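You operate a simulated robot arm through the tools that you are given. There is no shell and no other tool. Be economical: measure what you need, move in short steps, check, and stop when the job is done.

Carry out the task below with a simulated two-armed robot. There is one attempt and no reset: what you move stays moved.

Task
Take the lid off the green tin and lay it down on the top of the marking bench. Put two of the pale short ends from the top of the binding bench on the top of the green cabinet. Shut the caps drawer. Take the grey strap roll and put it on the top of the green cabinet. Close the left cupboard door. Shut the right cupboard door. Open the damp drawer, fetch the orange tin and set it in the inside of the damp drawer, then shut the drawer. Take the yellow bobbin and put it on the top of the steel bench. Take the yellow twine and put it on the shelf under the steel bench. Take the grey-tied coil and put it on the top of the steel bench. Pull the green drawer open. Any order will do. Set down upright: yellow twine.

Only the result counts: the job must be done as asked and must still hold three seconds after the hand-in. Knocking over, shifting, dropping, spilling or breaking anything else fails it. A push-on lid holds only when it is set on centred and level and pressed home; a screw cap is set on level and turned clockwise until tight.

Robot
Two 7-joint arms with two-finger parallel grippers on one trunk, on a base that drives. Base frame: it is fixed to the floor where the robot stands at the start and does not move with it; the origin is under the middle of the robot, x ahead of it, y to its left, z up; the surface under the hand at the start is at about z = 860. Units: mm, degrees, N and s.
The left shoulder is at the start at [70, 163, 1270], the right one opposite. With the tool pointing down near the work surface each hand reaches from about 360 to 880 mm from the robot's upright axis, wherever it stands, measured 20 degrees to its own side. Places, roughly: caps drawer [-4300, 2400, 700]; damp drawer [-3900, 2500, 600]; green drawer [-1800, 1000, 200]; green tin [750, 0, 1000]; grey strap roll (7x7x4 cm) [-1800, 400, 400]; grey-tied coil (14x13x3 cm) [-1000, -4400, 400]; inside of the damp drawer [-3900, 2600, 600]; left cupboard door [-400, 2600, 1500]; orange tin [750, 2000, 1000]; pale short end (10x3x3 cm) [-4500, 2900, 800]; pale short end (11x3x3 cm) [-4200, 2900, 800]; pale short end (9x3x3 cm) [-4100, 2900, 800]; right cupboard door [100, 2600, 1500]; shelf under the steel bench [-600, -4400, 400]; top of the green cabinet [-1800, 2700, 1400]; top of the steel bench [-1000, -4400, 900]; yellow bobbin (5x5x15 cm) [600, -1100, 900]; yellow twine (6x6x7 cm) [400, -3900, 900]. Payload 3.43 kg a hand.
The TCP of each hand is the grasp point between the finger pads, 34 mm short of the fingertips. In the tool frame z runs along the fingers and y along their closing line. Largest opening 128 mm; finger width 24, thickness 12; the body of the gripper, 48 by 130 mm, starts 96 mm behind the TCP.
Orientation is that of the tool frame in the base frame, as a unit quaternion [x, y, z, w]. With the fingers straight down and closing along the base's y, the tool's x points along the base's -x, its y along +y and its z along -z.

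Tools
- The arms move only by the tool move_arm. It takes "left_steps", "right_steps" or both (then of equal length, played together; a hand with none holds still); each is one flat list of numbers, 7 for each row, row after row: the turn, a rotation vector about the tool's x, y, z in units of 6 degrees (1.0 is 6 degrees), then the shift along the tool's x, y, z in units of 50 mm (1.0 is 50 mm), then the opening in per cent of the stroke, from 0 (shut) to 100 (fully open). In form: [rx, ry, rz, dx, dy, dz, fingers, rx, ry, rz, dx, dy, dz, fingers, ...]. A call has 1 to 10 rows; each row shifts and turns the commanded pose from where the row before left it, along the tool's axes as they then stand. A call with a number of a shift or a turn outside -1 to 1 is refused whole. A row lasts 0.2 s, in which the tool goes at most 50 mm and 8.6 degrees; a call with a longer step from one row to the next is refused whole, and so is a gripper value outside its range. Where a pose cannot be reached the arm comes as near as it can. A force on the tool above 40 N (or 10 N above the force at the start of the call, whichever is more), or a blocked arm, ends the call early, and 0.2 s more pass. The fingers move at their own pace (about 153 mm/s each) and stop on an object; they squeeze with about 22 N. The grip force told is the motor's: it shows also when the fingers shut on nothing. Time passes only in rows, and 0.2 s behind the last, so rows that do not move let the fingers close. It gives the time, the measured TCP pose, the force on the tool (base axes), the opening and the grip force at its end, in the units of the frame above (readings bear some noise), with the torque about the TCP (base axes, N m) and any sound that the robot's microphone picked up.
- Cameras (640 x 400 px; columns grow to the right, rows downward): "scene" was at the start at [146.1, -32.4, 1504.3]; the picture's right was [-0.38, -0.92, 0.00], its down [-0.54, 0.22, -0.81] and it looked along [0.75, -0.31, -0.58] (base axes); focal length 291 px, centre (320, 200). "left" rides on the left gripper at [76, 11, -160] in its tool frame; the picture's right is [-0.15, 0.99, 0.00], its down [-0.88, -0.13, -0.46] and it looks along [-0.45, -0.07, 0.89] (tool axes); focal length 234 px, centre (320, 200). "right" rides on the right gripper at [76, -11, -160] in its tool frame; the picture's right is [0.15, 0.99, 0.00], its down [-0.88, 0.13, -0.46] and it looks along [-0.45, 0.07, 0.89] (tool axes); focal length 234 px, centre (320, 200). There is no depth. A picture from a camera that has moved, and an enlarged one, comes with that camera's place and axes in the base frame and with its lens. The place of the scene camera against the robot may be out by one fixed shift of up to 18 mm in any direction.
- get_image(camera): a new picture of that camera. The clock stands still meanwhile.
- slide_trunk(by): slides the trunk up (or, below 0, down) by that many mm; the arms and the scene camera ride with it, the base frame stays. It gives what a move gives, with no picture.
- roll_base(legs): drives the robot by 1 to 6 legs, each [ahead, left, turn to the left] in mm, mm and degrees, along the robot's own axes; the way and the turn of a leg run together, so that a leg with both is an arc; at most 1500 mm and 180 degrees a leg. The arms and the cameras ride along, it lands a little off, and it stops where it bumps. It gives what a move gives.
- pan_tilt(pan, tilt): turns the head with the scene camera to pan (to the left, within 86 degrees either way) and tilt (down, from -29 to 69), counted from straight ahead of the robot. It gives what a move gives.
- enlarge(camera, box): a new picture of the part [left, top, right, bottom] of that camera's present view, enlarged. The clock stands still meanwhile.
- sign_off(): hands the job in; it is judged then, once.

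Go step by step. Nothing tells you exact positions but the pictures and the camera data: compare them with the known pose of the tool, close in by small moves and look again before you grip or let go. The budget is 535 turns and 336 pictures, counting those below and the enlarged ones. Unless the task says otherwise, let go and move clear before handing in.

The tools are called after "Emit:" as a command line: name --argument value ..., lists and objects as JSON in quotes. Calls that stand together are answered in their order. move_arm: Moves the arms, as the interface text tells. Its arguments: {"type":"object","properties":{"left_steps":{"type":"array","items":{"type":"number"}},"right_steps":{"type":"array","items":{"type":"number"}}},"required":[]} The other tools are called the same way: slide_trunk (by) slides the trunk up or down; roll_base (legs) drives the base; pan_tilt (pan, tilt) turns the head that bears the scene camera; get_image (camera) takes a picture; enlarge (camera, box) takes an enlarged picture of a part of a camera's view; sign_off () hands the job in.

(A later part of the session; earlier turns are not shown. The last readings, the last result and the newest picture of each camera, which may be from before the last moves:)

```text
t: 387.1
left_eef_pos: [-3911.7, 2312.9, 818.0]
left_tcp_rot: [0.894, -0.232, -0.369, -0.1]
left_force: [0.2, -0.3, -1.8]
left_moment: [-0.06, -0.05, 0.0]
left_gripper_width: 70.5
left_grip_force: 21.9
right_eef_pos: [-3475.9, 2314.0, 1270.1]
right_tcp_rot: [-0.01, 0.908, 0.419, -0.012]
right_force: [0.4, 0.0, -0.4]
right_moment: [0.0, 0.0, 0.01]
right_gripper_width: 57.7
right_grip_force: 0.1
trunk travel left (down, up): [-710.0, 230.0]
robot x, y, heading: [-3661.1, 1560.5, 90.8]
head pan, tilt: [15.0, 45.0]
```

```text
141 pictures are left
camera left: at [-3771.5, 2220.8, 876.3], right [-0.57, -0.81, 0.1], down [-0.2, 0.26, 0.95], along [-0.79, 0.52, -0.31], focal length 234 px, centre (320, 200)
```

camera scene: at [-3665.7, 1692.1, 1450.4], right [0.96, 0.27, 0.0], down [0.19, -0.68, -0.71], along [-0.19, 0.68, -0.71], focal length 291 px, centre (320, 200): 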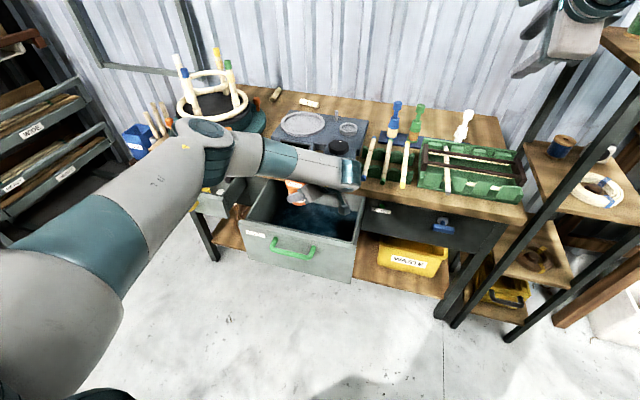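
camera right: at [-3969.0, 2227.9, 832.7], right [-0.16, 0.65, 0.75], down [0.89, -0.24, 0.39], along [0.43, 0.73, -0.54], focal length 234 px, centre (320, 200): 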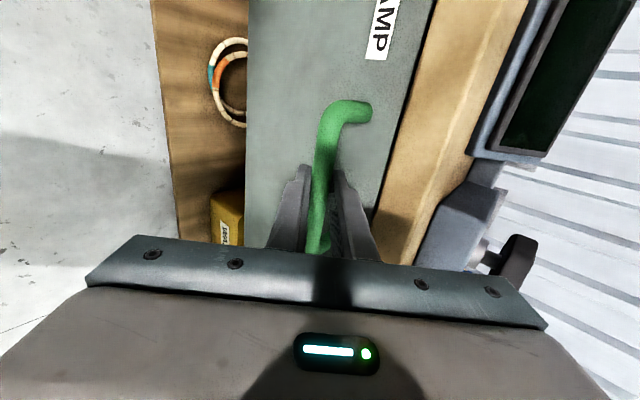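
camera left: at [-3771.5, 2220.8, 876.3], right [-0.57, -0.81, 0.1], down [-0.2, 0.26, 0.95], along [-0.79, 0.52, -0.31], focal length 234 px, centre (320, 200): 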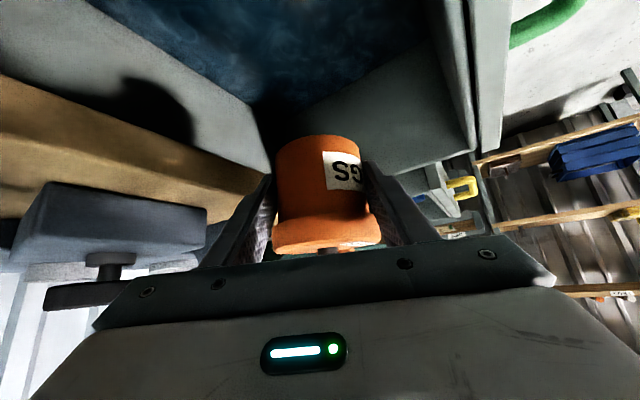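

Emit:
move_arm --left_steps '[0, 0, 0, 0.5, -0.1, 0.55, 0, 0, 0, 0, 0.5, 0, 0.5, 0, 0, 0, 0, 0.4, 0, 0.4, 0]'

Emit:
get_image --camera "scene"

Emit:
get_image --camera "left"

```text
t: 387.9
left_eef_pos: [-3907.3, 2317.0, 718.6]
left_tcp_rot: [0.894, -0.233, -0.369, -0.1]
left_force: [0.0, -0.3, -2.0]
left_moment: [-0.03, -0.06, 0.01]
left_gripper_width: 70.9
left_grip_force: 22.4
right_eef_pos: [-3476.0, 2314.1, 1270.8]
right_tcp_rot: [-0.01, 0.908, 0.419, -0.012]
right_force: [-0.6, 0.9, 0.5]
right_moment: [0.02, -0.01, 0.01]
right_gripper_width: 57.6
right_grip_force: 0.1
trunk travel left (down, up): [-710.0, 230.0]
robot x, y, heading: [-3660.8, 1562.0, 90.7]
head pan, tilt: [15.0, 45.0]
```

```text
140 pictures are left
camera scene: at [-3665.5, 1691.7, 1450.5], right [0.96, 0.27, 0.0], down [0.19, -0.68, -0.71], along [-0.19, 0.68, -0.71], focal length 291 px, centre (320, 200)
```

scene: 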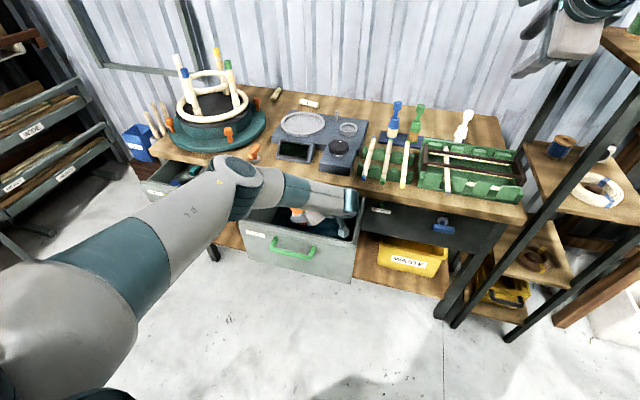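

```text
139 pictures are left
camera left: at [-3768.2, 2225.2, 776.6], right [-0.58, -0.81, 0.1], down [-0.2, 0.26, 0.95], along [-0.79, 0.52, -0.31], focal length 234 px, centre (320, 200)
```

left: 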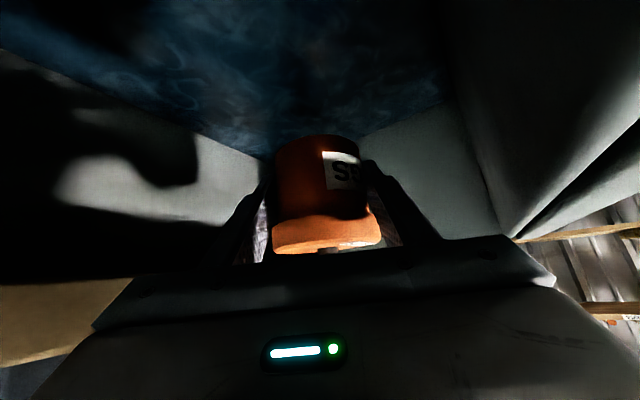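

Emit:
move_arm --left_steps '[0, 0, 0, 0.3, 0, 0.3, 0, 0, 0, 0, 0.3, 0, 0.3, 0]'

Emit:
get_image --camera "left"

Emit:
enlarge --camera "scene" --box '[210, 140, 390, 290]'

```text
t: 388.4
left_eef_pos: [-3907.2, 2323.6, 704.5]
left_tcp_rot: [0.894, -0.229, -0.37, -0.104]
left_force: [-0.6, -1.0, 12.7]
left_moment: [-1.77, -2.34, -0.14]
left_gripper_width: 71.2
left_grip_force: 21.5
right_eef_pos: [-3476.1, 2312.3, 1270.3]
right_tcp_rot: [-0.01, 0.908, 0.42, -0.012]
right_force: [-0.2, 0.9, -0.1]
right_moment: [0.02, 0.01, 0.0]
right_gripper_width: 57.6
right_grip_force: 0.1
trunk travel left (down, up): [-710.0, 230.0]
robot x, y, heading: [-3656.1, 1560.0, 90.6]
head pan, tilt: [15.0, 45.0]
stopped in row 2 (left hand): the force on the tool passed its limit at 52 N (the readings are from after the stop); the commanded pose is now the measured one
```

```text
138 pictures are left
camera left: at [-3767.4, 2230.5, 762.4], right [-0.57, -0.81, 0.09], down [-0.2, 0.25, 0.95], along [-0.79, 0.53, -0.31], focal length 234 px, centre (320, 200)
```

left: 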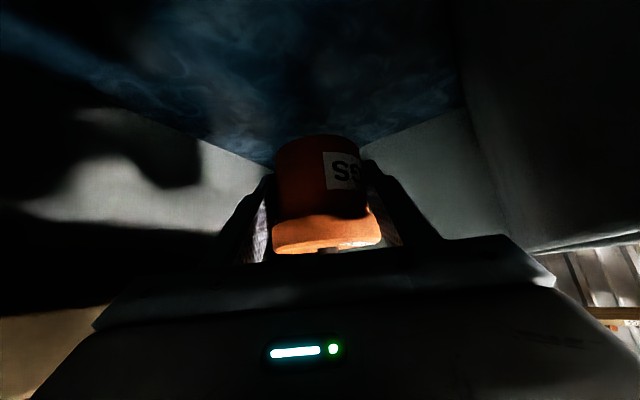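

```text
2.67 times, centred on (300, 215) of scene
camera zoom: at [-3665.5, 1690.4, 1450.5], right [0.96, 0.27, 0.0], down [0.19, -0.68, -0.71], along [-0.19, 0.68, -0.71], focal length 777 px, centre (373, 160)
```

zoom: 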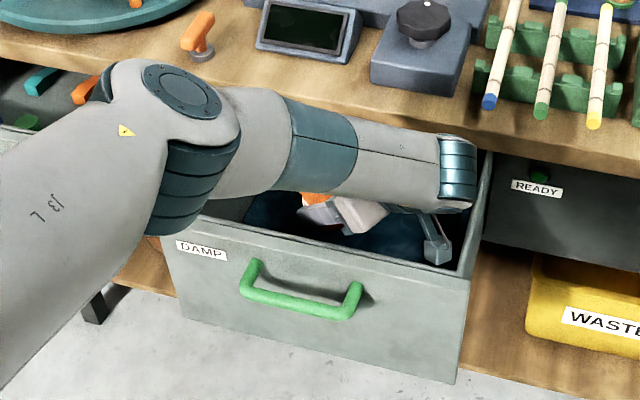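

The hand's camera touched the drawer's right front corner. I'll lift, shift left and back, and lower again.

Emit:
move_arm --left_steps '[0, 0, 0, -0.5, 0, -0.5, 0, 0, 0, 0, -0.4, 0, -0.4, 0, 0, 0, 0, -0.33, 0.05, 0.32, 0, 0, 0, 0, -0.35, 0.05, 0.36, 0]'

Emit:
get_image --camera "left"

```text
t: 389.4
left_eef_pos: [-3952.7, 2340.4, 767.2]
left_tcp_rot: [0.894, -0.23, -0.369, -0.104]
left_force: [-0.2, 0.5, -2.5]
left_moment: [0.03, -0.03, -0.01]
left_gripper_width: 70.9
left_grip_force: 22.1
right_eef_pos: [-3477.5, 2313.3, 1270.7]
right_tcp_rot: [-0.011, 0.908, 0.419, -0.013]
right_force: [-0.7, 0.7, 0.1]
right_moment: [0.04, -0.01, -0.03]
right_gripper_width: 57.4
right_grip_force: 0.0
trunk travel left (down, up): [-710.0, 230.0]
robot x, y, heading: [-3658.2, 1559.6, 90.7]
head pan, tilt: [15.0, 45.0]
```

```text
136 pictures are left
camera left: at [-3813.7, 2248.4, 825.6], right [-0.57, -0.81, 0.09], down [-0.2, 0.25, 0.95], along [-0.79, 0.52, -0.31], focal length 234 px, centre (320, 200)
```

left: 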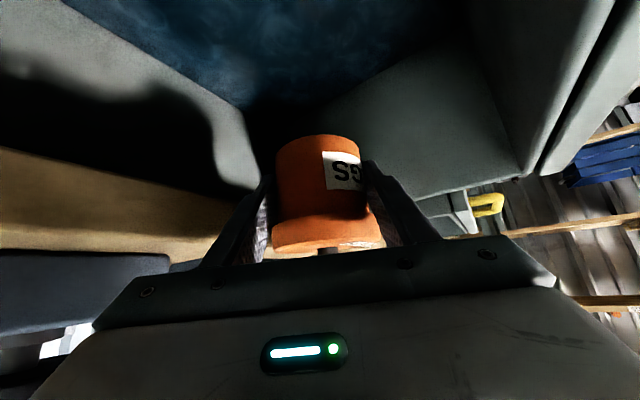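

Emit:
move_arm --left_steps '[0, 0, 0, 0.4, 0, 0.4, 0, 0, 0, 0, 0.4, 0, 0.4, 0, 0, 0, 0, 0.3, 0, 0.3, 0]'

Emit:
get_image --camera "left"

Emit:
enlarge --camera "scene" --box '[210, 140, 390, 290]'

```text
t: 390.2
left_eef_pos: [-3951.8, 2341.3, 688.9]
left_tcp_rot: [0.894, -0.231, -0.369, -0.104]
left_force: [-0.4, 0.1, -2.3]
left_moment: [-0.02, -0.02, -0.01]
left_gripper_width: 71.2
left_grip_force: 21.5
right_eef_pos: [-3475.3, 2313.9, 1270.2]
right_tcp_rot: [-0.011, 0.908, 0.419, -0.012]
right_force: [1.0, 0.2, 0.2]
right_moment: [0.03, 0.02, 0.03]
right_gripper_width: 57.8
right_grip_force: 0.1
trunk travel left (down, up): [-710.0, 230.0]
robot x, y, heading: [-3657.6, 1560.7, 90.4]
head pan, tilt: [15.0, 45.0]
```

```text
135 pictures are left
camera left: at [-3811.3, 2248.7, 747.3], right [-0.57, -0.81, 0.09], down [-0.2, 0.25, 0.95], along [-0.79, 0.53, -0.31], focal length 234 px, centre (320, 200)
```

left: 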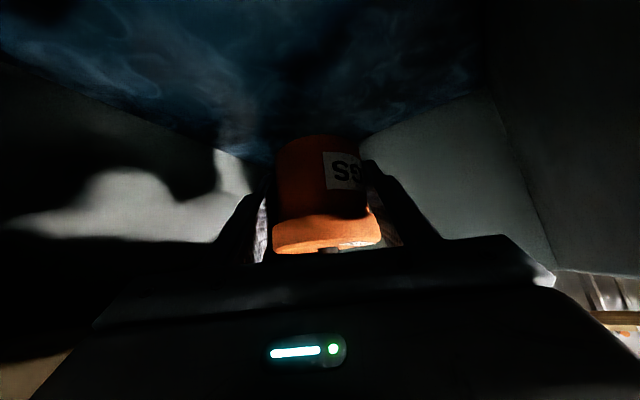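

```text
2.67 times, centred on (300, 215) of scene
camera zoom: at [-3665.5, 1691.9, 1450.4], right [0.96, 0.27, 0.0], down [0.19, -0.68, -0.71], along [-0.19, 0.68, -0.71], focal length 777 px, centre (373, 160)
```

zoom: 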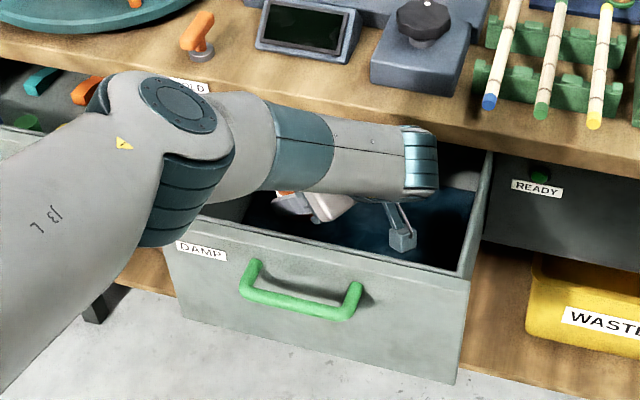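

Emit:
move_arm --left_steps '[0, 0, 0, 0.2, 0, 0.2, 0, 0, 0, 0, 0.2, 0, 0.2, 0]'

Emit:
get_image --camera "left"

```text
t: 390.8
left_eef_pos: [-3950.7, 2342.6, 659.4]
left_tcp_rot: [0.894, -0.23, -0.37, -0.103]
left_force: [-0.5, -0.1, -2.3]
left_moment: [-0.05, -0.04, -0.01]
left_gripper_width: 71.0
left_grip_force: 21.3
right_eef_pos: [-3476.9, 2314.2, 1269.5]
right_tcp_rot: [-0.011, 0.907, 0.42, -0.013]
right_force: [0.2, 0.7, 0.8]
right_moment: [0.02, -0.03, 0.03]
right_gripper_width: 57.6
right_grip_force: 0.1
trunk travel left (down, up): [-710.0, 230.0]
robot x, y, heading: [-3659.3, 1559.2, 90.4]
head pan, tilt: [15.0, 45.0]
```

```text
133 pictures are left
camera left: at [-3812.0, 2249.9, 718.1], right [-0.57, -0.81, 0.09], down [-0.2, 0.25, 0.95], along [-0.79, 0.52, -0.31], focal length 234 px, centre (320, 200)
```

left: 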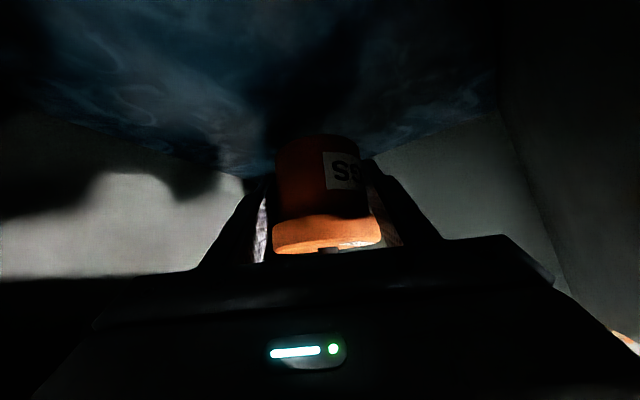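

Emit:
move_arm --left_steps '[0, 0, 0, 0.12, 0, 0.12, 0, 0, 0, 0, 0.1, 0, 0.1, 0, 0, 0, 0, 0, 0, 0, 0]'

Emit:
move_arm --left_steps '[0, 0, 0, 0.08, 0, 0.08, 0, 0, 0, 0, 0.06, 0, 0.06, 0, 0, 0, 0, 0, 0, 0, 0]'

Emit:
get_image --camera "left"

```text
t: 391.6
left_eef_pos: [-3952.7, 2343.0, 645.1]
left_tcp_rot: [0.894, -0.231, -0.37, -0.104]
left_force: [0.5, 0.0, -2.7]
left_moment: [0.02, -0.03, -0.03]
left_gripper_width: 71.0
left_grip_force: 22.5
right_eef_pos: [-3477.2, 2314.0, 1269.8]
right_tcp_rot: [-0.011, 0.908, 0.419, -0.012]
right_force: [0.2, 0.1, 0.0]
right_moment: [0.01, 0.0, 0.0]
right_gripper_width: 57.7
right_grip_force: 0.0
trunk travel left (down, up): [-710.0, 230.0]
robot x, y, heading: [-3660.6, 1562.5, 90.8]
head pan, tilt: [15.0, 45.0]
```

```text
t: 392.4
left_eef_pos: [-3951.5, 2342.9, 634.8]
left_tcp_rot: [0.894, -0.23, -0.37, -0.104]
left_force: [-0.2, 0.4, -2.7]
left_moment: [0.0, -0.07, -0.01]
left_gripper_width: 70.6
left_grip_force: 21.7
right_eef_pos: [-3476.6, 2312.5, 1271.1]
right_tcp_rot: [-0.01, 0.908, 0.42, -0.013]
right_force: [0.4, -0.2, 0.5]
right_moment: [0.01, -0.02, -0.01]
right_gripper_width: 57.6
right_grip_force: 0.0
trunk travel left (down, up): [-710.0, 230.0]
robot x, y, heading: [-3658.9, 1560.1, 90.6]
head pan, tilt: [15.0, 45.0]
```

```text
132 pictures are left
camera left: at [-3812.3, 2250.2, 693.1], right [-0.57, -0.81, 0.09], down [-0.2, 0.25, 0.95], along [-0.79, 0.52, -0.31], focal length 234 px, centre (320, 200)
```

left: 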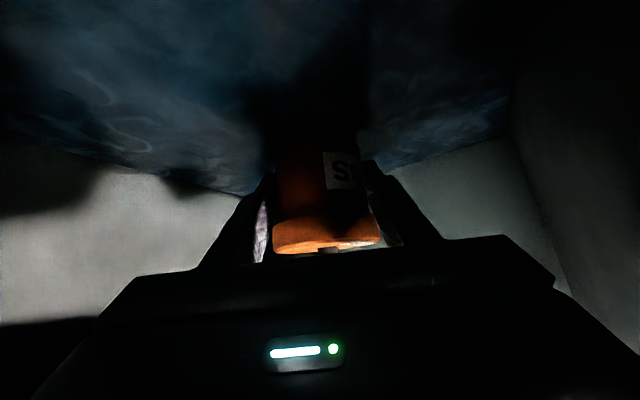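

Emit:
move_arm --left_steps '[0, 0, 0, 0.08, 0, 0.08, 0, 0, 0, 0, 0.08, 0, 0.08, 0, 0, 0, 0, 0, 0, 0, 0]'

Emit:
move_arm --left_steps '[0, 0, 0, 0.06, 0, 0.06, 0, 0, 0, 0, 0.06, 0, 0.06, 0, 0, 0, 0, 0, 0, 0, 0]'

Emit:
enlarge --camera "left" --box '[220, 80, 420, 260]'

```text
t: 393.2
left_eef_pos: [-3953.7, 2337.5, 628.1]
left_tcp_rot: [0.894, -0.229, -0.37, -0.103]
left_force: [-1.0, 1.1, 7.6]
left_moment: [0.11, 0.5, -0.01]
left_gripper_width: 70.7
left_grip_force: 22.2
left hand out of reach, approached as far as the arm can: row 1, 2
right_eef_pos: [-3474.9, 2312.5, 1270.3]
right_tcp_rot: [-0.011, 0.907, 0.42, -0.013]
right_force: [0.0, -0.6, -0.4]
right_moment: [0.02, 0.0, 0.03]
right_gripper_width: 57.3
right_grip_force: 0.0
trunk travel left (down, up): [-710.0, 230.0]
robot x, y, heading: [-3658.5, 1561.0, 90.8]
head pan, tilt: [15.0, 45.0]
```

```text
t: 394.0
left_eef_pos: [-3955.0, 2330.7, 621.4]
left_tcp_rot: [0.894, -0.23, -0.37, -0.104]
left_force: [2.3, -1.0, 18.8]
left_moment: [-0.18, 0.45, -0.14]
left_gripper_width: 70.8
left_grip_force: 22.3
left hand out of reach, approached as far as the arm can: row 2
right_eef_pos: [-3474.7, 2311.1, 1271.7]
right_tcp_rot: [-0.01, 0.907, 0.42, -0.013]
right_force: [-0.3, 0.8, 0.1]
right_moment: [0.02, -0.01, -0.02]
right_gripper_width: 57.4
right_grip_force: 0.0
trunk travel left (down, up): [-710.0, 230.0]
robot x, y, heading: [-3658.2, 1559.3, 91.0]
head pan, tilt: [15.0, 45.0]
```

```text
2.22 times, centred on (320, 170) of left
camera zoom: at [-3815.7, 2239.9, 680.2], right [-0.57, -0.81, 0.09], down [-0.2, 0.25, 0.95], along [-0.79, 0.52, -0.31], focal length 520 px, centre (320, 267)
```

zoom: 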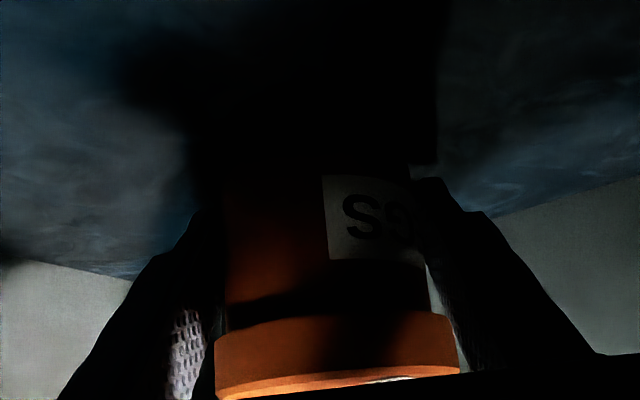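

The tin is standing on the drawer floor. Releasing and withdrawing along the tool axis.

Emit:
move_arm --left_steps '[0, 0, 0, -0.05, 0, -0.05, 0, 0, 0, 0, 0, 0, 0, 62, 0, 0, 0, 0, 0, 0, 76, 0, 0, 0, 0, 0, 0, 76, 0, 0, 0, 0, 0, -0.3, 76, 0, 0, 0, 0, 0, -0.4, 76]'

Emit:
get_image --camera "left"

```text
t: 395.4
left_eef_pos: [-3934.8, 2321.9, 650.7]
left_tcp_rot: [0.894, -0.23, -0.369, -0.103]
left_force: [-1.3, 2.3, 0.8]
left_moment: [-0.3, -0.23, 0.32]
left_gripper_width: 97.3
left_grip_force: 0.0
right_eef_pos: [-3476.0, 2313.6, 1269.7]
right_tcp_rot: [-0.011, 0.908, 0.419, -0.013]
right_force: [-0.8, -0.2, 0.1]
right_moment: [0.0, 0.03, -0.04]
right_gripper_width: 57.8
right_grip_force: 0.1
trunk travel left (down, up): [-710.0, 230.0]
robot x, y, heading: [-3658.1, 1563.1, 90.9]
head pan, tilt: [15.0, 45.0]
```

```text
130 pictures are left
camera left: at [-3796.2, 2229.6, 708.4], right [-0.57, -0.81, 0.09], down [-0.2, 0.25, 0.95], along [-0.79, 0.52, -0.31], focal length 234 px, centre (320, 200)
```

left: 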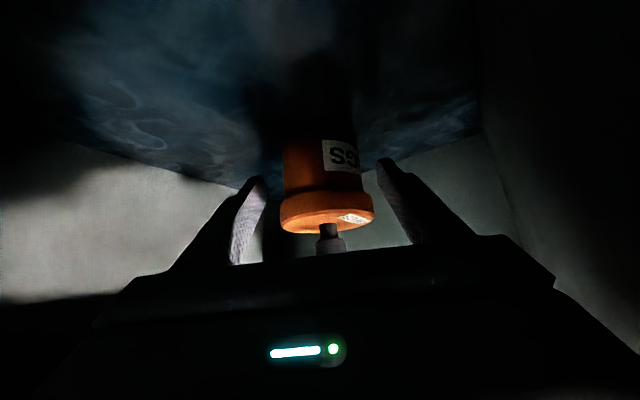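

Emit:
move_arm --left_steps '[0, 0, 0, -0.3, 0, -0.35, 76, 0, 0, 0, -0.5, 0, -0.5, 76, 0, 0, 0, -0.6, 0, -0.6, 76, 0, 0, 0, -0.6, 0, -0.6, 76, 0, 0, 0, -0.6, 0, -0.6, 76, 0, 0, 0, -0.6, 0, -0.6, 76, 0, 0, 0, -0.6, 0, -0.6, 76]'

Emit:
get_image --camera "scene"

Emit:
get_image --camera "left"

```text
t: 397.0
left_eef_pos: [-3934.8, 2316.0, 919.8]
left_tcp_rot: [0.894, -0.231, -0.369, -0.103]
left_force: [0.6, -0.2, -0.2]
left_moment: [0.0, -0.02, -0.01]
left_gripper_width: 97.4
left_grip_force: 0.0
right_eef_pos: [-3476.3, 2313.2, 1269.9]
right_tcp_rot: [-0.01, 0.908, 0.419, -0.012]
right_force: [0.3, 0.1, -0.1]
right_moment: [0.0, 0.02, -0.01]
right_gripper_width: 57.6
right_grip_force: 0.1
trunk travel left (down, up): [-710.0, 230.0]
robot x, y, heading: [-3661.5, 1562.5, 90.8]
head pan, tilt: [15.0, 45.0]
```

```text
129 pictures are left
camera scene: at [-3665.4, 1690.3, 1450.5], right [0.96, 0.27, 0.0], down [0.19, -0.68, -0.71], along [-0.19, 0.68, -0.71], focal length 291 px, centre (320, 200)
```

scene: 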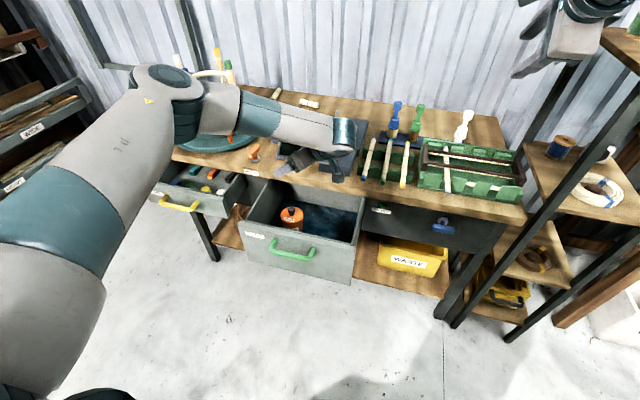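

```text
128 pictures are left
camera left: at [-3794.2, 2224.0, 978.5], right [-0.57, -0.81, 0.09], down [-0.2, 0.25, 0.95], along [-0.79, 0.53, -0.31], focal length 234 px, centre (320, 200)
```

left: 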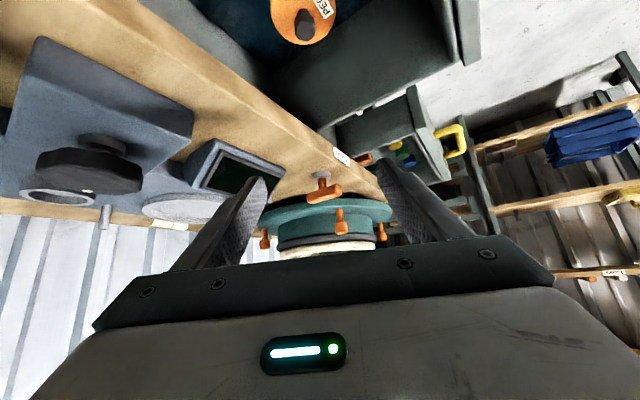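

Tin placed. Now I'll back away, and push the DAMP drawer shut with the right fist below its handle.

Emit:
roll_base --legs '[[-250, 0, 0], [0, 305, 0]]'

Emit:
slide_trunk --by -160

Emit:
move_arm --right_steps '[0, 0, 0, 0.21, -0.61, 0.55, 0, 0, 0, 0, 0.21, -0.61, 0.55, 0, 0, 0, 0, 0.21, -0.61, 0.55, 0, 0, 0, 0, 0.21, -0.61, 0.55, 0, 0, 0, 0, 0.21, -0.61, 0.55, 0, 0, 0, 0, 0.21, -0.61, 0.55, 0, 0, 0, 0, 0.21, -0.61, 0.55, 0, 0, 0, 0, 0.21, -0.61, 0.55, 0, 0, 0, 0, 0.21, -0.61, 0.55, 0, 0, 0, 0, 0.21, -0.61, 0.55, 0]'

Emit:
get_image --camera "scene"

Emit:
get_image --camera "right"

```text
t: 400.5
left_eef_pos: [-4235.5, 2052.3, 919.6]
left_tcp_rot: [0.895, -0.23, -0.369, -0.103]
left_force: [-0.3, -0.4, -0.1]
left_moment: [0.03, -0.04, 0.04]
left_gripper_width: 97.3
left_grip_force: 0.0
right_eef_pos: [-3776.9, 2049.4, 1271.3]
right_tcp_rot: [-0.011, 0.908, 0.419, -0.013]
right_force: [-0.1, 0.9, 0.0]
right_moment: [0.0, 0.0, -0.01]
right_gripper_width: 57.6
right_grip_force: 0.1
trunk travel left (down, up): [-710.0, 230.0]
robot x, y, heading: [-3959.1, 1296.7, 90.8]
head pan, tilt: [15.0, 45.0]
```

```text
t: 402.4
left_eef_pos: [-4235.1, 2052.0, 760.5]
left_tcp_rot: [0.895, -0.229, -0.369, -0.103]
left_force: [0.8, -0.1, 0.2]
left_moment: [-0.01, 0.0, 0.0]
left_gripper_width: 97.2
left_grip_force: 0.1
right_eef_pos: [-3777.8, 2048.5, 1111.0]
right_tcp_rot: [-0.011, 0.907, 0.421, -0.013]
right_force: [0.7, 0.4, 0.0]
right_moment: [0.0, 0.03, -0.01]
right_gripper_width: 57.7
right_grip_force: 0.2
trunk travel left (down, up): [-550.0, 390.0]
robot x, y, heading: [-3958.4, 1299.9, 90.7]
head pan, tilt: [15.0, 45.0]
```

```text
t: 404.6
left_eef_pos: [-4235.8, 2053.1, 758.6]
left_tcp_rot: [0.895, -0.23, -0.368, -0.103]
left_force: [-0.2, 0.0, 0.0]
left_moment: [-0.02, 0.01, -0.04]
left_gripper_width: 97.3
left_grip_force: 0.1
right_eef_pos: [-3890.2, 2055.8, 703.4]
right_tcp_rot: [-0.01, 0.907, 0.42, -0.013]
right_force: [0.2, 0.2, -0.7]
right_moment: [-0.01, -0.01, 0.0]
right_gripper_width: 0.0
right_grip_force: 21.9
trunk travel left (down, up): [-550.0, 390.0]
robot x, y, heading: [-3960.5, 1296.9, 90.7]
head pan, tilt: [15.0, 45.0]
```

```text
127 pictures are left
camera scene: at [-3967.2, 1427.4, 1290.5], right [0.96, 0.27, 0.0], down [0.19, -0.68, -0.71], along [-0.19, 0.68, -0.71], focal length 291 px, centre (320, 200)
```

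scene: 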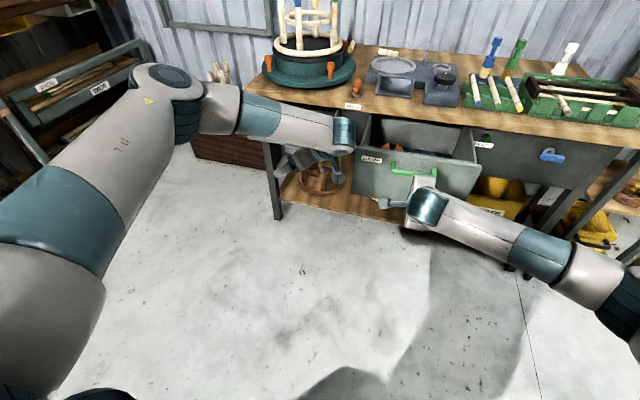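

```text
126 pictures are left
camera right: at [-3958.8, 1924.7, 799.6], right [-0.16, 0.64, 0.76], down [0.89, -0.24, 0.38], along [0.42, 0.73, -0.53], focal length 234 px, centre (320, 200)
```

right: 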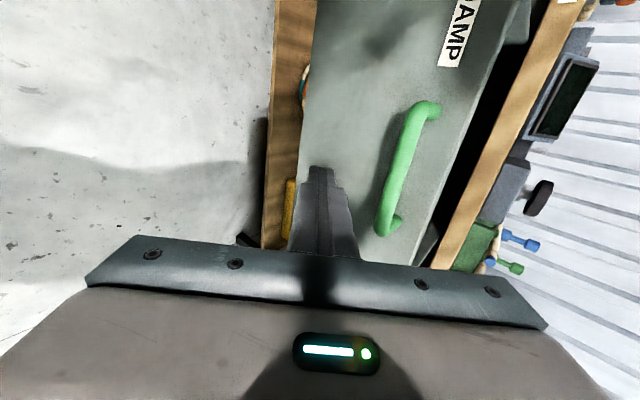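

Emit:
move_arm --left_steps '[0, 0, 0, -0.6, 0, -0.6, 50, 0, 0, 0, -0.6, 0, -0.6, 50, 0, 0, 0, -0.6, 0, -0.6, 50, 0, 0, 0, -0.6, 0, -0.6, 50, 0, 0, 0, -0.6, 0, -0.6, 50, 0, 0, 0, -0.6, 0, -0.6, 50]' --right_steps '[0, 0, 0, 0, -0.25, 0.2, 0, 0, 0, 0, 0, -0.25, 0.2, 0, 0, 0, 0, 0, 0, 0, 0, 0, 0, 0, 0, 0, 0, 0, 0, 0, 0, 0, 0, 0, 0, 0, 0, 0, 0, 0, 0, 0]'

Emit:
roll_base --legs '[[150, 0, 0]]'

Emit:
get_image --camera "right"

Emit:
get_image --camera "scene"

```text
t: 405.9
left_eef_pos: [-4235.0, 2044.7, 1015.2]
left_tcp_rot: [0.895, -0.229, -0.37, -0.103]
left_force: [0.0, -0.6, 0.6]
left_moment: [0.03, 0.01, -0.02]
left_gripper_width: 63.9
left_grip_force: 0.0
right_eef_pos: [-3887.8, 2053.9, 670.6]
right_tcp_rot: [-0.011, 0.907, 0.42, -0.012]
right_force: [-0.7, 0.1, 0.0]
right_moment: [0.02, -0.01, 0.0]
right_gripper_width: 0.0
right_grip_force: 21.9
trunk travel left (down, up): [-550.0, 390.0]
robot x, y, heading: [-3958.2, 1300.6, 91.0]
head pan, tilt: [15.0, 45.0]
```

```text
t: 407.3
left_eef_pos: [-4236.7, 2195.5, 1012.9]
left_tcp_rot: [0.894, -0.231, -0.37, -0.103]
left_force: [0.0, 0.8, -0.6]
left_moment: [-0.03, 0.05, 0.0]
left_gripper_width: 63.9
left_grip_force: 0.1
right_eef_pos: [-3892.0, 2203.8, 669.1]
right_tcp_rot: [-0.011, 0.908, 0.42, -0.013]
right_force: [-0.4, 0.3, -0.1]
right_moment: [0.0, -0.02, 0.0]
right_gripper_width: 0.0
right_grip_force: 22.5
trunk travel left (down, up): [-550.0, 390.0]
robot x, y, heading: [-3959.1, 1443.4, 90.7]
head pan, tilt: [15.0, 45.0]
```

```text
125 pictures are left
camera right: at [-3960.4, 2073.0, 765.7], right [-0.16, 0.64, 0.76], down [0.89, -0.24, 0.38], along [0.42, 0.73, -0.53], focal length 234 px, centre (320, 200)
```

right: 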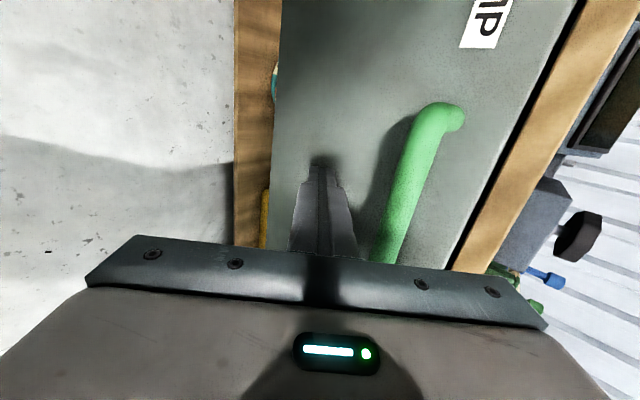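

```text
124 pictures are left
camera scene: at [-3968.7, 1575.8, 1290.4], right [0.96, 0.27, 0.0], down [0.19, -0.68, -0.71], along [-0.19, 0.68, -0.71], focal length 291 px, centre (320, 200)
```

scene: 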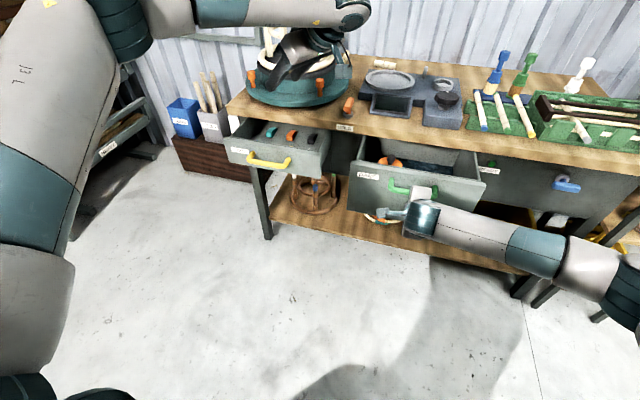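

Emit:
move_arm --left_steps '[0, 0, 0, -0.6, 0, -0.6, 50, 0, 0, 0, -0.6, 0, -0.6, 50, 0, 0, 0, -0.6, 0, -0.6, 50, 0, 0, 0, -0.6, 0, -0.6, 50]'

Emit:
roll_base --legs '[[130, 0, 0]]'

Emit:
get_image --camera "scene"

```text
t: 408.3
left_eef_pos: [-4239.2, 2191.1, 1183.3]
left_tcp_rot: [0.894, -0.231, -0.369, -0.104]
left_force: [0.2, -0.3, 0.7]
left_moment: [-0.04, 0.02, -0.04]
left_gripper_width: 64.0
left_grip_force: 0.0
right_eef_pos: [-3889.3, 2203.1, 670.6]
right_tcp_rot: [-0.011, 0.907, 0.42, -0.012]
right_force: [1.1, 0.3, 0.7]
right_moment: [-0.01, 0.03, 0.01]
right_gripper_width: 0.0
right_grip_force: 22.8
trunk travel left (down, up): [-550.0, 390.0]
robot x, y, heading: [-3961.9, 1445.1, 90.7]
head pan, tilt: [15.0, 45.0]
```

```text
t: 409.6
left_eef_pos: [-4240.9, 2321.7, 1181.1]
left_tcp_rot: [0.894, -0.231, -0.37, -0.103]
left_force: [0.1, 0.3, 0.4]
left_moment: [-0.03, 0.03, 0.02]
left_gripper_width: 64.4
left_grip_force: 0.0
right_eef_pos: [-3892.6, 2332.6, 669.9]
right_tcp_rot: [-0.01, 0.907, 0.42, -0.012]
right_force: [-0.1, 0.1, -1.1]
right_moment: [-0.03, -0.01, -0.01]
right_gripper_width: 0.0
right_grip_force: 21.8
trunk travel left (down, up): [-550.0, 390.0]
robot x, y, heading: [-3960.9, 1577.4, 90.9]
head pan, tilt: [15.0, 45.0]
```

```text
123 pictures are left
camera scene: at [-3970.5, 1704.4, 1290.4], right [0.96, 0.27, 0.0], down [0.19, -0.68, -0.71], along [-0.19, 0.68, -0.71], focal length 291 px, centre (320, 200)
```

scene: 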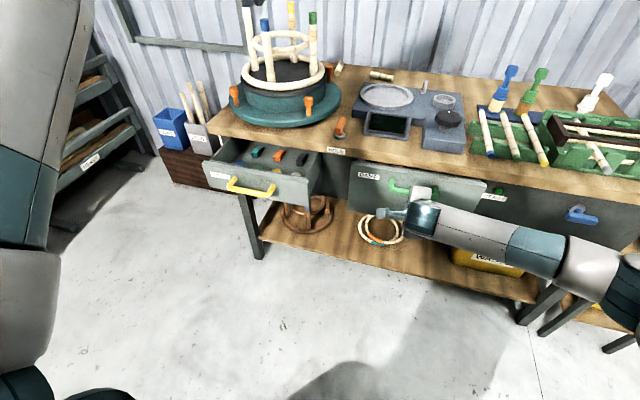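

Nearly shut. A last gentle push until it stops.

Emit:
roll_base --legs '[[50, 0, 0]]'

Emit:
get_image --camera "scene"

```text
t: 410.6
left_eef_pos: [-4242.4, 2363.6, 1180.7]
left_tcp_rot: [0.894, -0.23, -0.37, -0.103]
left_force: [0.5, 0.3, -0.2]
left_moment: [0.02, -0.01, 0.02]
left_gripper_width: 63.6
left_grip_force: 0.2
right_eef_pos: [-3893.2, 2371.3, 672.0]
right_tcp_rot: [-0.009, 0.908, 0.419, -0.011]
right_force: [0.1, -5.2, 2.0]
right_moment: [0.02, -0.01, -0.06]
right_gripper_width: 0.0
right_grip_force: 21.9
trunk travel left (down, up): [-550.0, 390.0]
robot x, y, heading: [-3962.7, 1614.9, 90.8]
head pan, tilt: [15.0, 45.0]
stopped in leg 1: the force on the tool passed its limit at 161 N (the readings are from after the stop); the commanded pose is now the measured one
```

```text
122 pictures are left
camera scene: at [-3970.6, 1745.8, 1290.5], right [0.96, 0.27, 0.0], down [0.19, -0.68, -0.71], along [-0.19, 0.68, -0.71], focal length 291 px, centre (320, 200)
```

scene: 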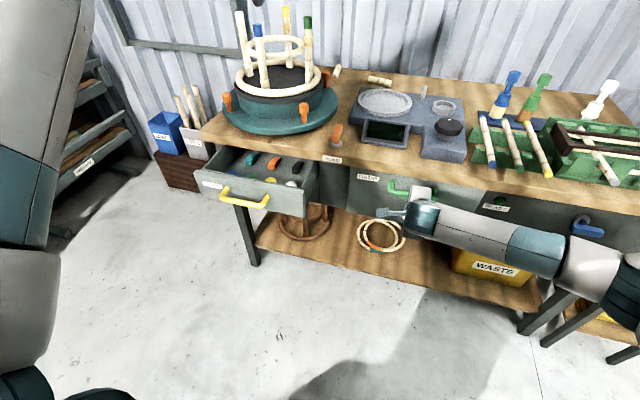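

DAMP drawer is shut with the tin inside. Next, the caps drawer with the left fist: back off and turn the left hand to point forward.

Emit:
roll_base --legs '[[-300, 0, 0]]'

Emit:
move_arm --left_steps '[0.707, 0, 0.706, 0, 0, 0, 0, 0.707, 0, 0.706, 0, 0, 0, 0, 0.707, 0, 0.706, 0, 0, 0, 0, 0.707, 0, 0.706, 0, 0, 0, 0, 0.707, 0, 0.706, 0, 0, 0, 0, 0.707, 0, 0.706, 0, 0, 0, 0, 0.707, 0, 0.706, 0, 0, 0, 0, 0.707, 0, 0.706, 0, 0, 0, 0, 0.707, 0, 0.706, 0, 0, 0, 0, 0.707, 0, 0.706, 0, 0, 0, 0]'

Emit:
get_image --camera "scene"

```text
t: 412.6
left_eef_pos: [-4240.1, 2061.8, 1181.2]
left_tcp_rot: [0.895, -0.228, -0.37, -0.102]
left_force: [0.4, 0.0, 0.1]
left_moment: [-0.01, 0.0, 0.0]
left_gripper_width: 64.0
left_grip_force: 0.0
right_eef_pos: [-3893.7, 2070.3, 671.9]
right_tcp_rot: [-0.01, 0.908, 0.419, -0.011]
right_force: [0.5, -0.2, 0.4]
right_moment: [0.02, 0.0, -0.02]
right_gripper_width: 0.2
right_grip_force: 22.1
trunk travel left (down, up): [-550.0, 390.0]
robot x, y, heading: [-3958.6, 1313.4, 91.0]
head pan, tilt: [15.0, 45.0]
```

```text
t: 414.8
left_eef_pos: [-4240.7, 2062.1, 1179.4]
left_tcp_rot: [0.659, -0.645, -0.276, -0.273]
left_force: [-0.3, 0.1, -0.8]
left_moment: [0.01, -0.04, -0.01]
left_gripper_width: 0.2
left_grip_force: 21.9
right_eef_pos: [-3890.9, 2071.3, 672.5]
right_tcp_rot: [-0.011, 0.908, 0.418, -0.011]
right_force: [-0.3, 0.6, -0.6]
right_moment: [0.0, 0.01, -0.01]
right_gripper_width: 0.2
right_grip_force: 21.9
trunk travel left (down, up): [-550.0, 390.0]
robot x, y, heading: [-3960.0, 1316.9, 91.2]
head pan, tilt: [15.0, 45.0]
```

```text
121 pictures are left
camera scene: at [-3967.6, 1444.9, 1290.5], right [0.96, 0.28, 0.0], down [0.2, -0.68, -0.71], along [-0.19, 0.68, -0.71], focal length 291 px, centre (320, 200)
```

scene: 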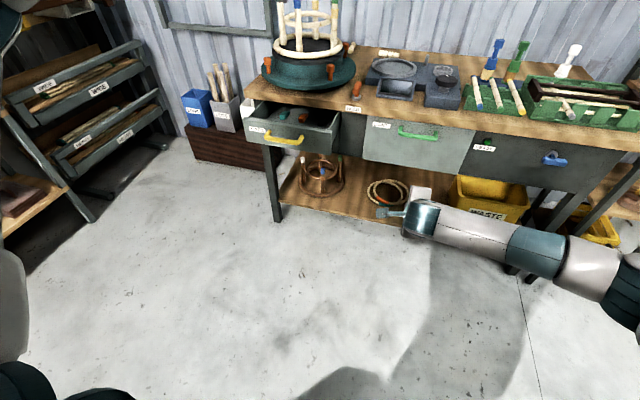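

Emit:
move_arm --left_steps '[0, 0, 0, 0.63, 0.13, 0.67, 0, 0, 0, 0, 0.63, 0.13, 0.67, 0, 0, 0, 0, 0.63, 0.13, 0.67, 0, 0, 0, 0, 0.63, 0.13, 0.67, 0, 0, 0, 0, 0.63, 0.13, 0.67, 0, 0, 0, 0, 0.63, 0.13, 0.67, 0, 0, 0, 0, 0.63, 0.13, 0.67, 0, 0, 0, 0, 0.63, 0.13, 0.67, 0, 0, 0, 0, 0.63, 0.13, 0.67, 0, 0, 0, 0, 0.63, 0.13, 0.67, 0]'

Emit:
get_image --camera "left"

Emit:
get_image --camera "scene"

```text
t: 417.0
left_eef_pos: [-4303.0, 2078.2, 720.5]
left_tcp_rot: [0.659, -0.645, -0.275, -0.274]
left_force: [0.6, 0.5, -0.1]
left_moment: [0.01, -0.01, 0.0]
left_gripper_width: 0.0
left_grip_force: 22.1
right_eef_pos: [-3891.6, 2071.2, 671.4]
right_tcp_rot: [-0.011, 0.908, 0.418, -0.012]
right_force: [1.2, 0.0, -0.3]
right_moment: [-0.02, 0.01, -0.01]
right_gripper_width: 0.0
right_grip_force: 22.0
trunk travel left (down, up): [-550.0, 390.0]
robot x, y, heading: [-3959.1, 1313.9, 91.2]
head pan, tilt: [15.0, 45.0]
```

```text
120 pictures are left
camera left: at [-4311.6, 1909.8, 776.7], right [-0.99, 0.08, 0.1], down [0.12, 0.29, 0.95], along [0.05, 0.95, -0.3], focal length 234 px, centre (320, 200)
```

left: 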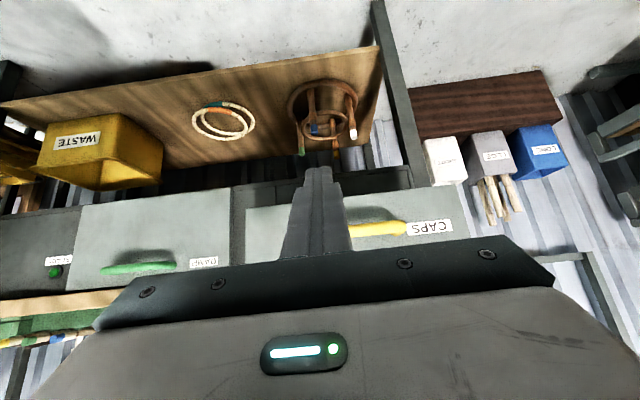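

```text
119 pictures are left
camera scene: at [-3967.4, 1445.3, 1290.5], right [0.96, 0.28, 0.0], down [0.2, -0.68, -0.71], along [-0.19, 0.68, -0.71], focal length 291 px, centre (320, 200)
```

scene: 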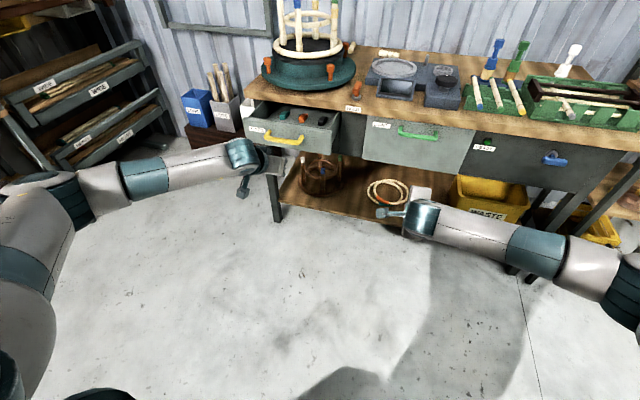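

Emit:
move_arm --left_steps '[0, 0, 0, 0, -0.88, 0, 0, 0, 0, 0, 0, -0.88, 0, 0, 0, 0, 0, -0.6, 0, 0.6, 0, 0, 0, 0, -0.6, 0, 0.6, 0, 0, 0, 0, -0.6, 0, 0.6, 0]'

Emit:
get_image --camera "left"

Emit:
get_image --camera "scene"

```text
t: 418.2
left_eef_pos: [-4217.2, 2208.1, 721.6]
left_tcp_rot: [0.658, -0.645, -0.276, -0.273]
left_force: [0.7, 0.0, -0.3]
left_moment: [0.01, 0.01, 0.0]
left_gripper_width: 0.1
left_grip_force: 22.2
right_eef_pos: [-3890.6, 2071.6, 670.8]
right_tcp_rot: [-0.012, 0.908, 0.418, -0.012]
right_force: [0.4, -0.8, -1.0]
right_moment: [-0.01, 0.04, 0.0]
right_gripper_width: 0.2
right_grip_force: 22.5
trunk travel left (down, up): [-550.0, 390.0]
robot x, y, heading: [-3958.7, 1313.2, 90.9]
head pan, tilt: [15.0, 45.0]
```

```text
118 pictures are left
camera left: at [-4225.8, 2040.5, 778.6], right [-0.99, 0.08, 0.1], down [0.12, 0.29, 0.95], along [0.05, 0.95, -0.3], focal length 234 px, centre (320, 200)
```

left: 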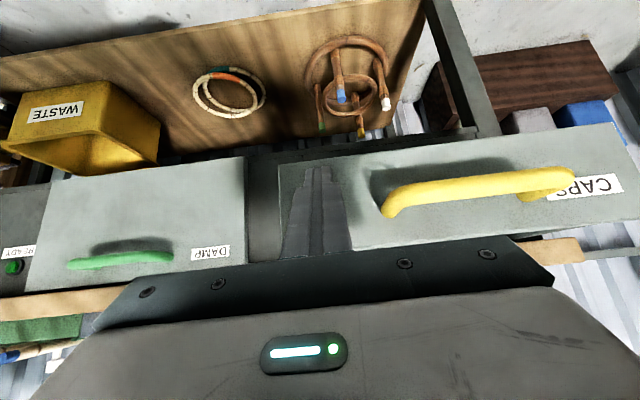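

```text
117 pictures are left
camera scene: at [-3966.1, 1445.7, 1290.3], right [0.96, 0.28, 0.0], down [0.19, -0.68, -0.71], along [-0.2, 0.68, -0.71], focal length 291 px, centre (320, 200)
```

scene: 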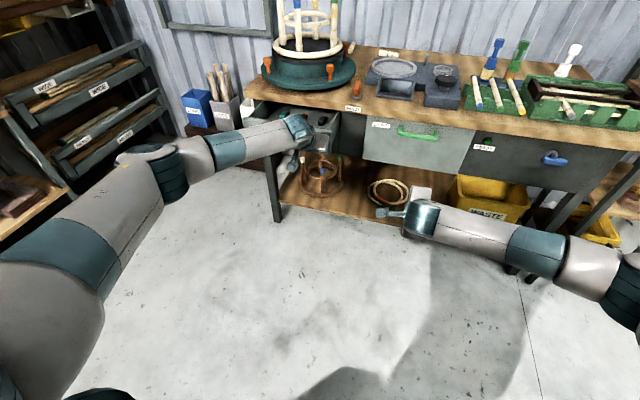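

Emit:
roll_base --legs '[[120, 0, 0]]'

Emit:
get_image --camera "left"

```text
t: 419.5
left_eef_pos: [-4220.7, 2328.5, 721.1]
left_tcp_rot: [0.659, -0.645, -0.274, -0.274]
left_force: [-0.6, -0.5, 0.0]
left_moment: [0.01, 0.03, -0.01]
left_gripper_width: 0.0
left_grip_force: 21.4
right_eef_pos: [-3894.4, 2192.5, 670.9]
right_tcp_rot: [-0.011, 0.908, 0.418, -0.012]
right_force: [-0.1, 1.0, -0.2]
right_moment: [0.0, -0.03, -0.04]
right_gripper_width: 0.0
right_grip_force: 21.8
trunk travel left (down, up): [-550.0, 390.0]
robot x, y, heading: [-3956.8, 1437.0, 91.0]
head pan, tilt: [15.0, 45.0]
```

```text
116 pictures are left
camera left: at [-4228.7, 2160.3, 778.0], right [-0.99, 0.08, 0.1], down [0.12, 0.29, 0.95], along [0.05, 0.95, -0.3], focal length 234 px, centre (320, 200)
```

left: 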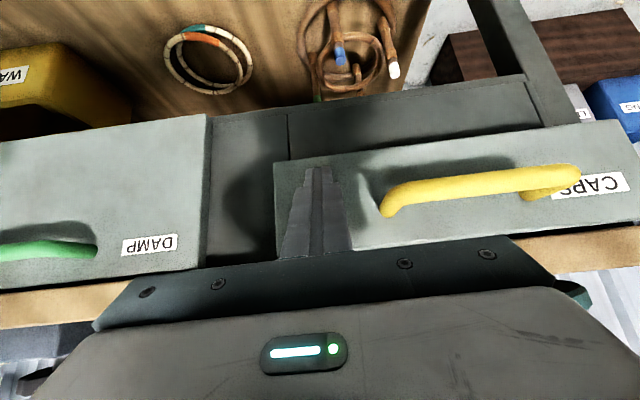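

Emit:
roll_base --legs '[[40, 0, 0]]'

Emit:
move_arm --left_steps '[0, 0, 0, -0.15, 0, 0.15, 0, 0, 0, 0, -0.15, 0, 0.15, 0, 0, 0, 0, -0.15, 0, 0.15, 0, 0, 0, 0, -0.15, 0, 0.15, 0]'

Emit:
get_image --camera "left"

```text
t: 420.5
left_eef_pos: [-4221.1, 2368.1, 722.6]
left_tcp_rot: [0.661, -0.644, -0.274, -0.272]
left_force: [0.1, 0.1, 0.0]
left_moment: [0.0, -0.01, 0.01]
left_gripper_width: 0.0
left_grip_force: 22.3
right_eef_pos: [-3895.2, 2233.3, 671.8]
right_tcp_rot: [-0.012, 0.908, 0.418, -0.011]
right_force: [0.0, -0.2, -0.1]
right_moment: [0.01, 0.02, 0.02]
right_gripper_width: 0.0
right_grip_force: 21.8
trunk travel left (down, up): [-550.0, 390.0]
robot x, y, heading: [-3959.8, 1478.1, 91.1]
head pan, tilt: [15.0, 45.0]
stopped in leg 1: the force on the tool passed its limit at 278 N (the readings are from after the stop); the commanded pose is now the measured one
```

```text
t: 421.0
left_eef_pos: [-4221.9, 2372.1, 721.7]
left_tcp_rot: [0.661, -0.645, -0.271, -0.271]
left_force: [2.6, -28.0, 12.6]
left_moment: [-0.04, 0.02, -0.16]
left_gripper_width: 0.0
left_grip_force: 21.9
right_eef_pos: [-3896.8, 2230.5, 674.5]
right_tcp_rot: [-0.012, 0.907, 0.421, -0.012]
right_force: [-0.5, 0.0, -0.7]
right_moment: [0.02, 0.01, -0.02]
right_gripper_width: 0.0
right_grip_force: 21.7
trunk travel left (down, up): [-550.0, 390.0]
robot x, y, heading: [-3958.6, 1474.6, 91.3]
head pan, tilt: [15.0, 45.0]
stopped in row 2 (left hand): the force on the tool passed its limit at 55 N (the readings are from after the stop); the commanded pose is now the measured one
```

```text
115 pictures are left
camera left: at [-4229.9, 2204.5, 780.0], right [-0.99, 0.08, 0.1], down [0.12, 0.3, 0.95], along [0.05, 0.95, -0.31], focal length 234 px, centre (320, 200)
```

left: 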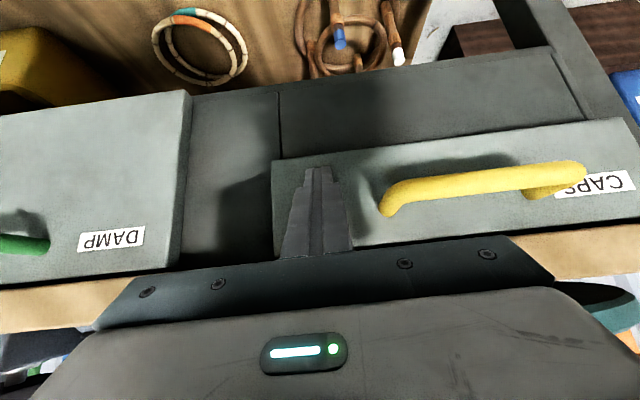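

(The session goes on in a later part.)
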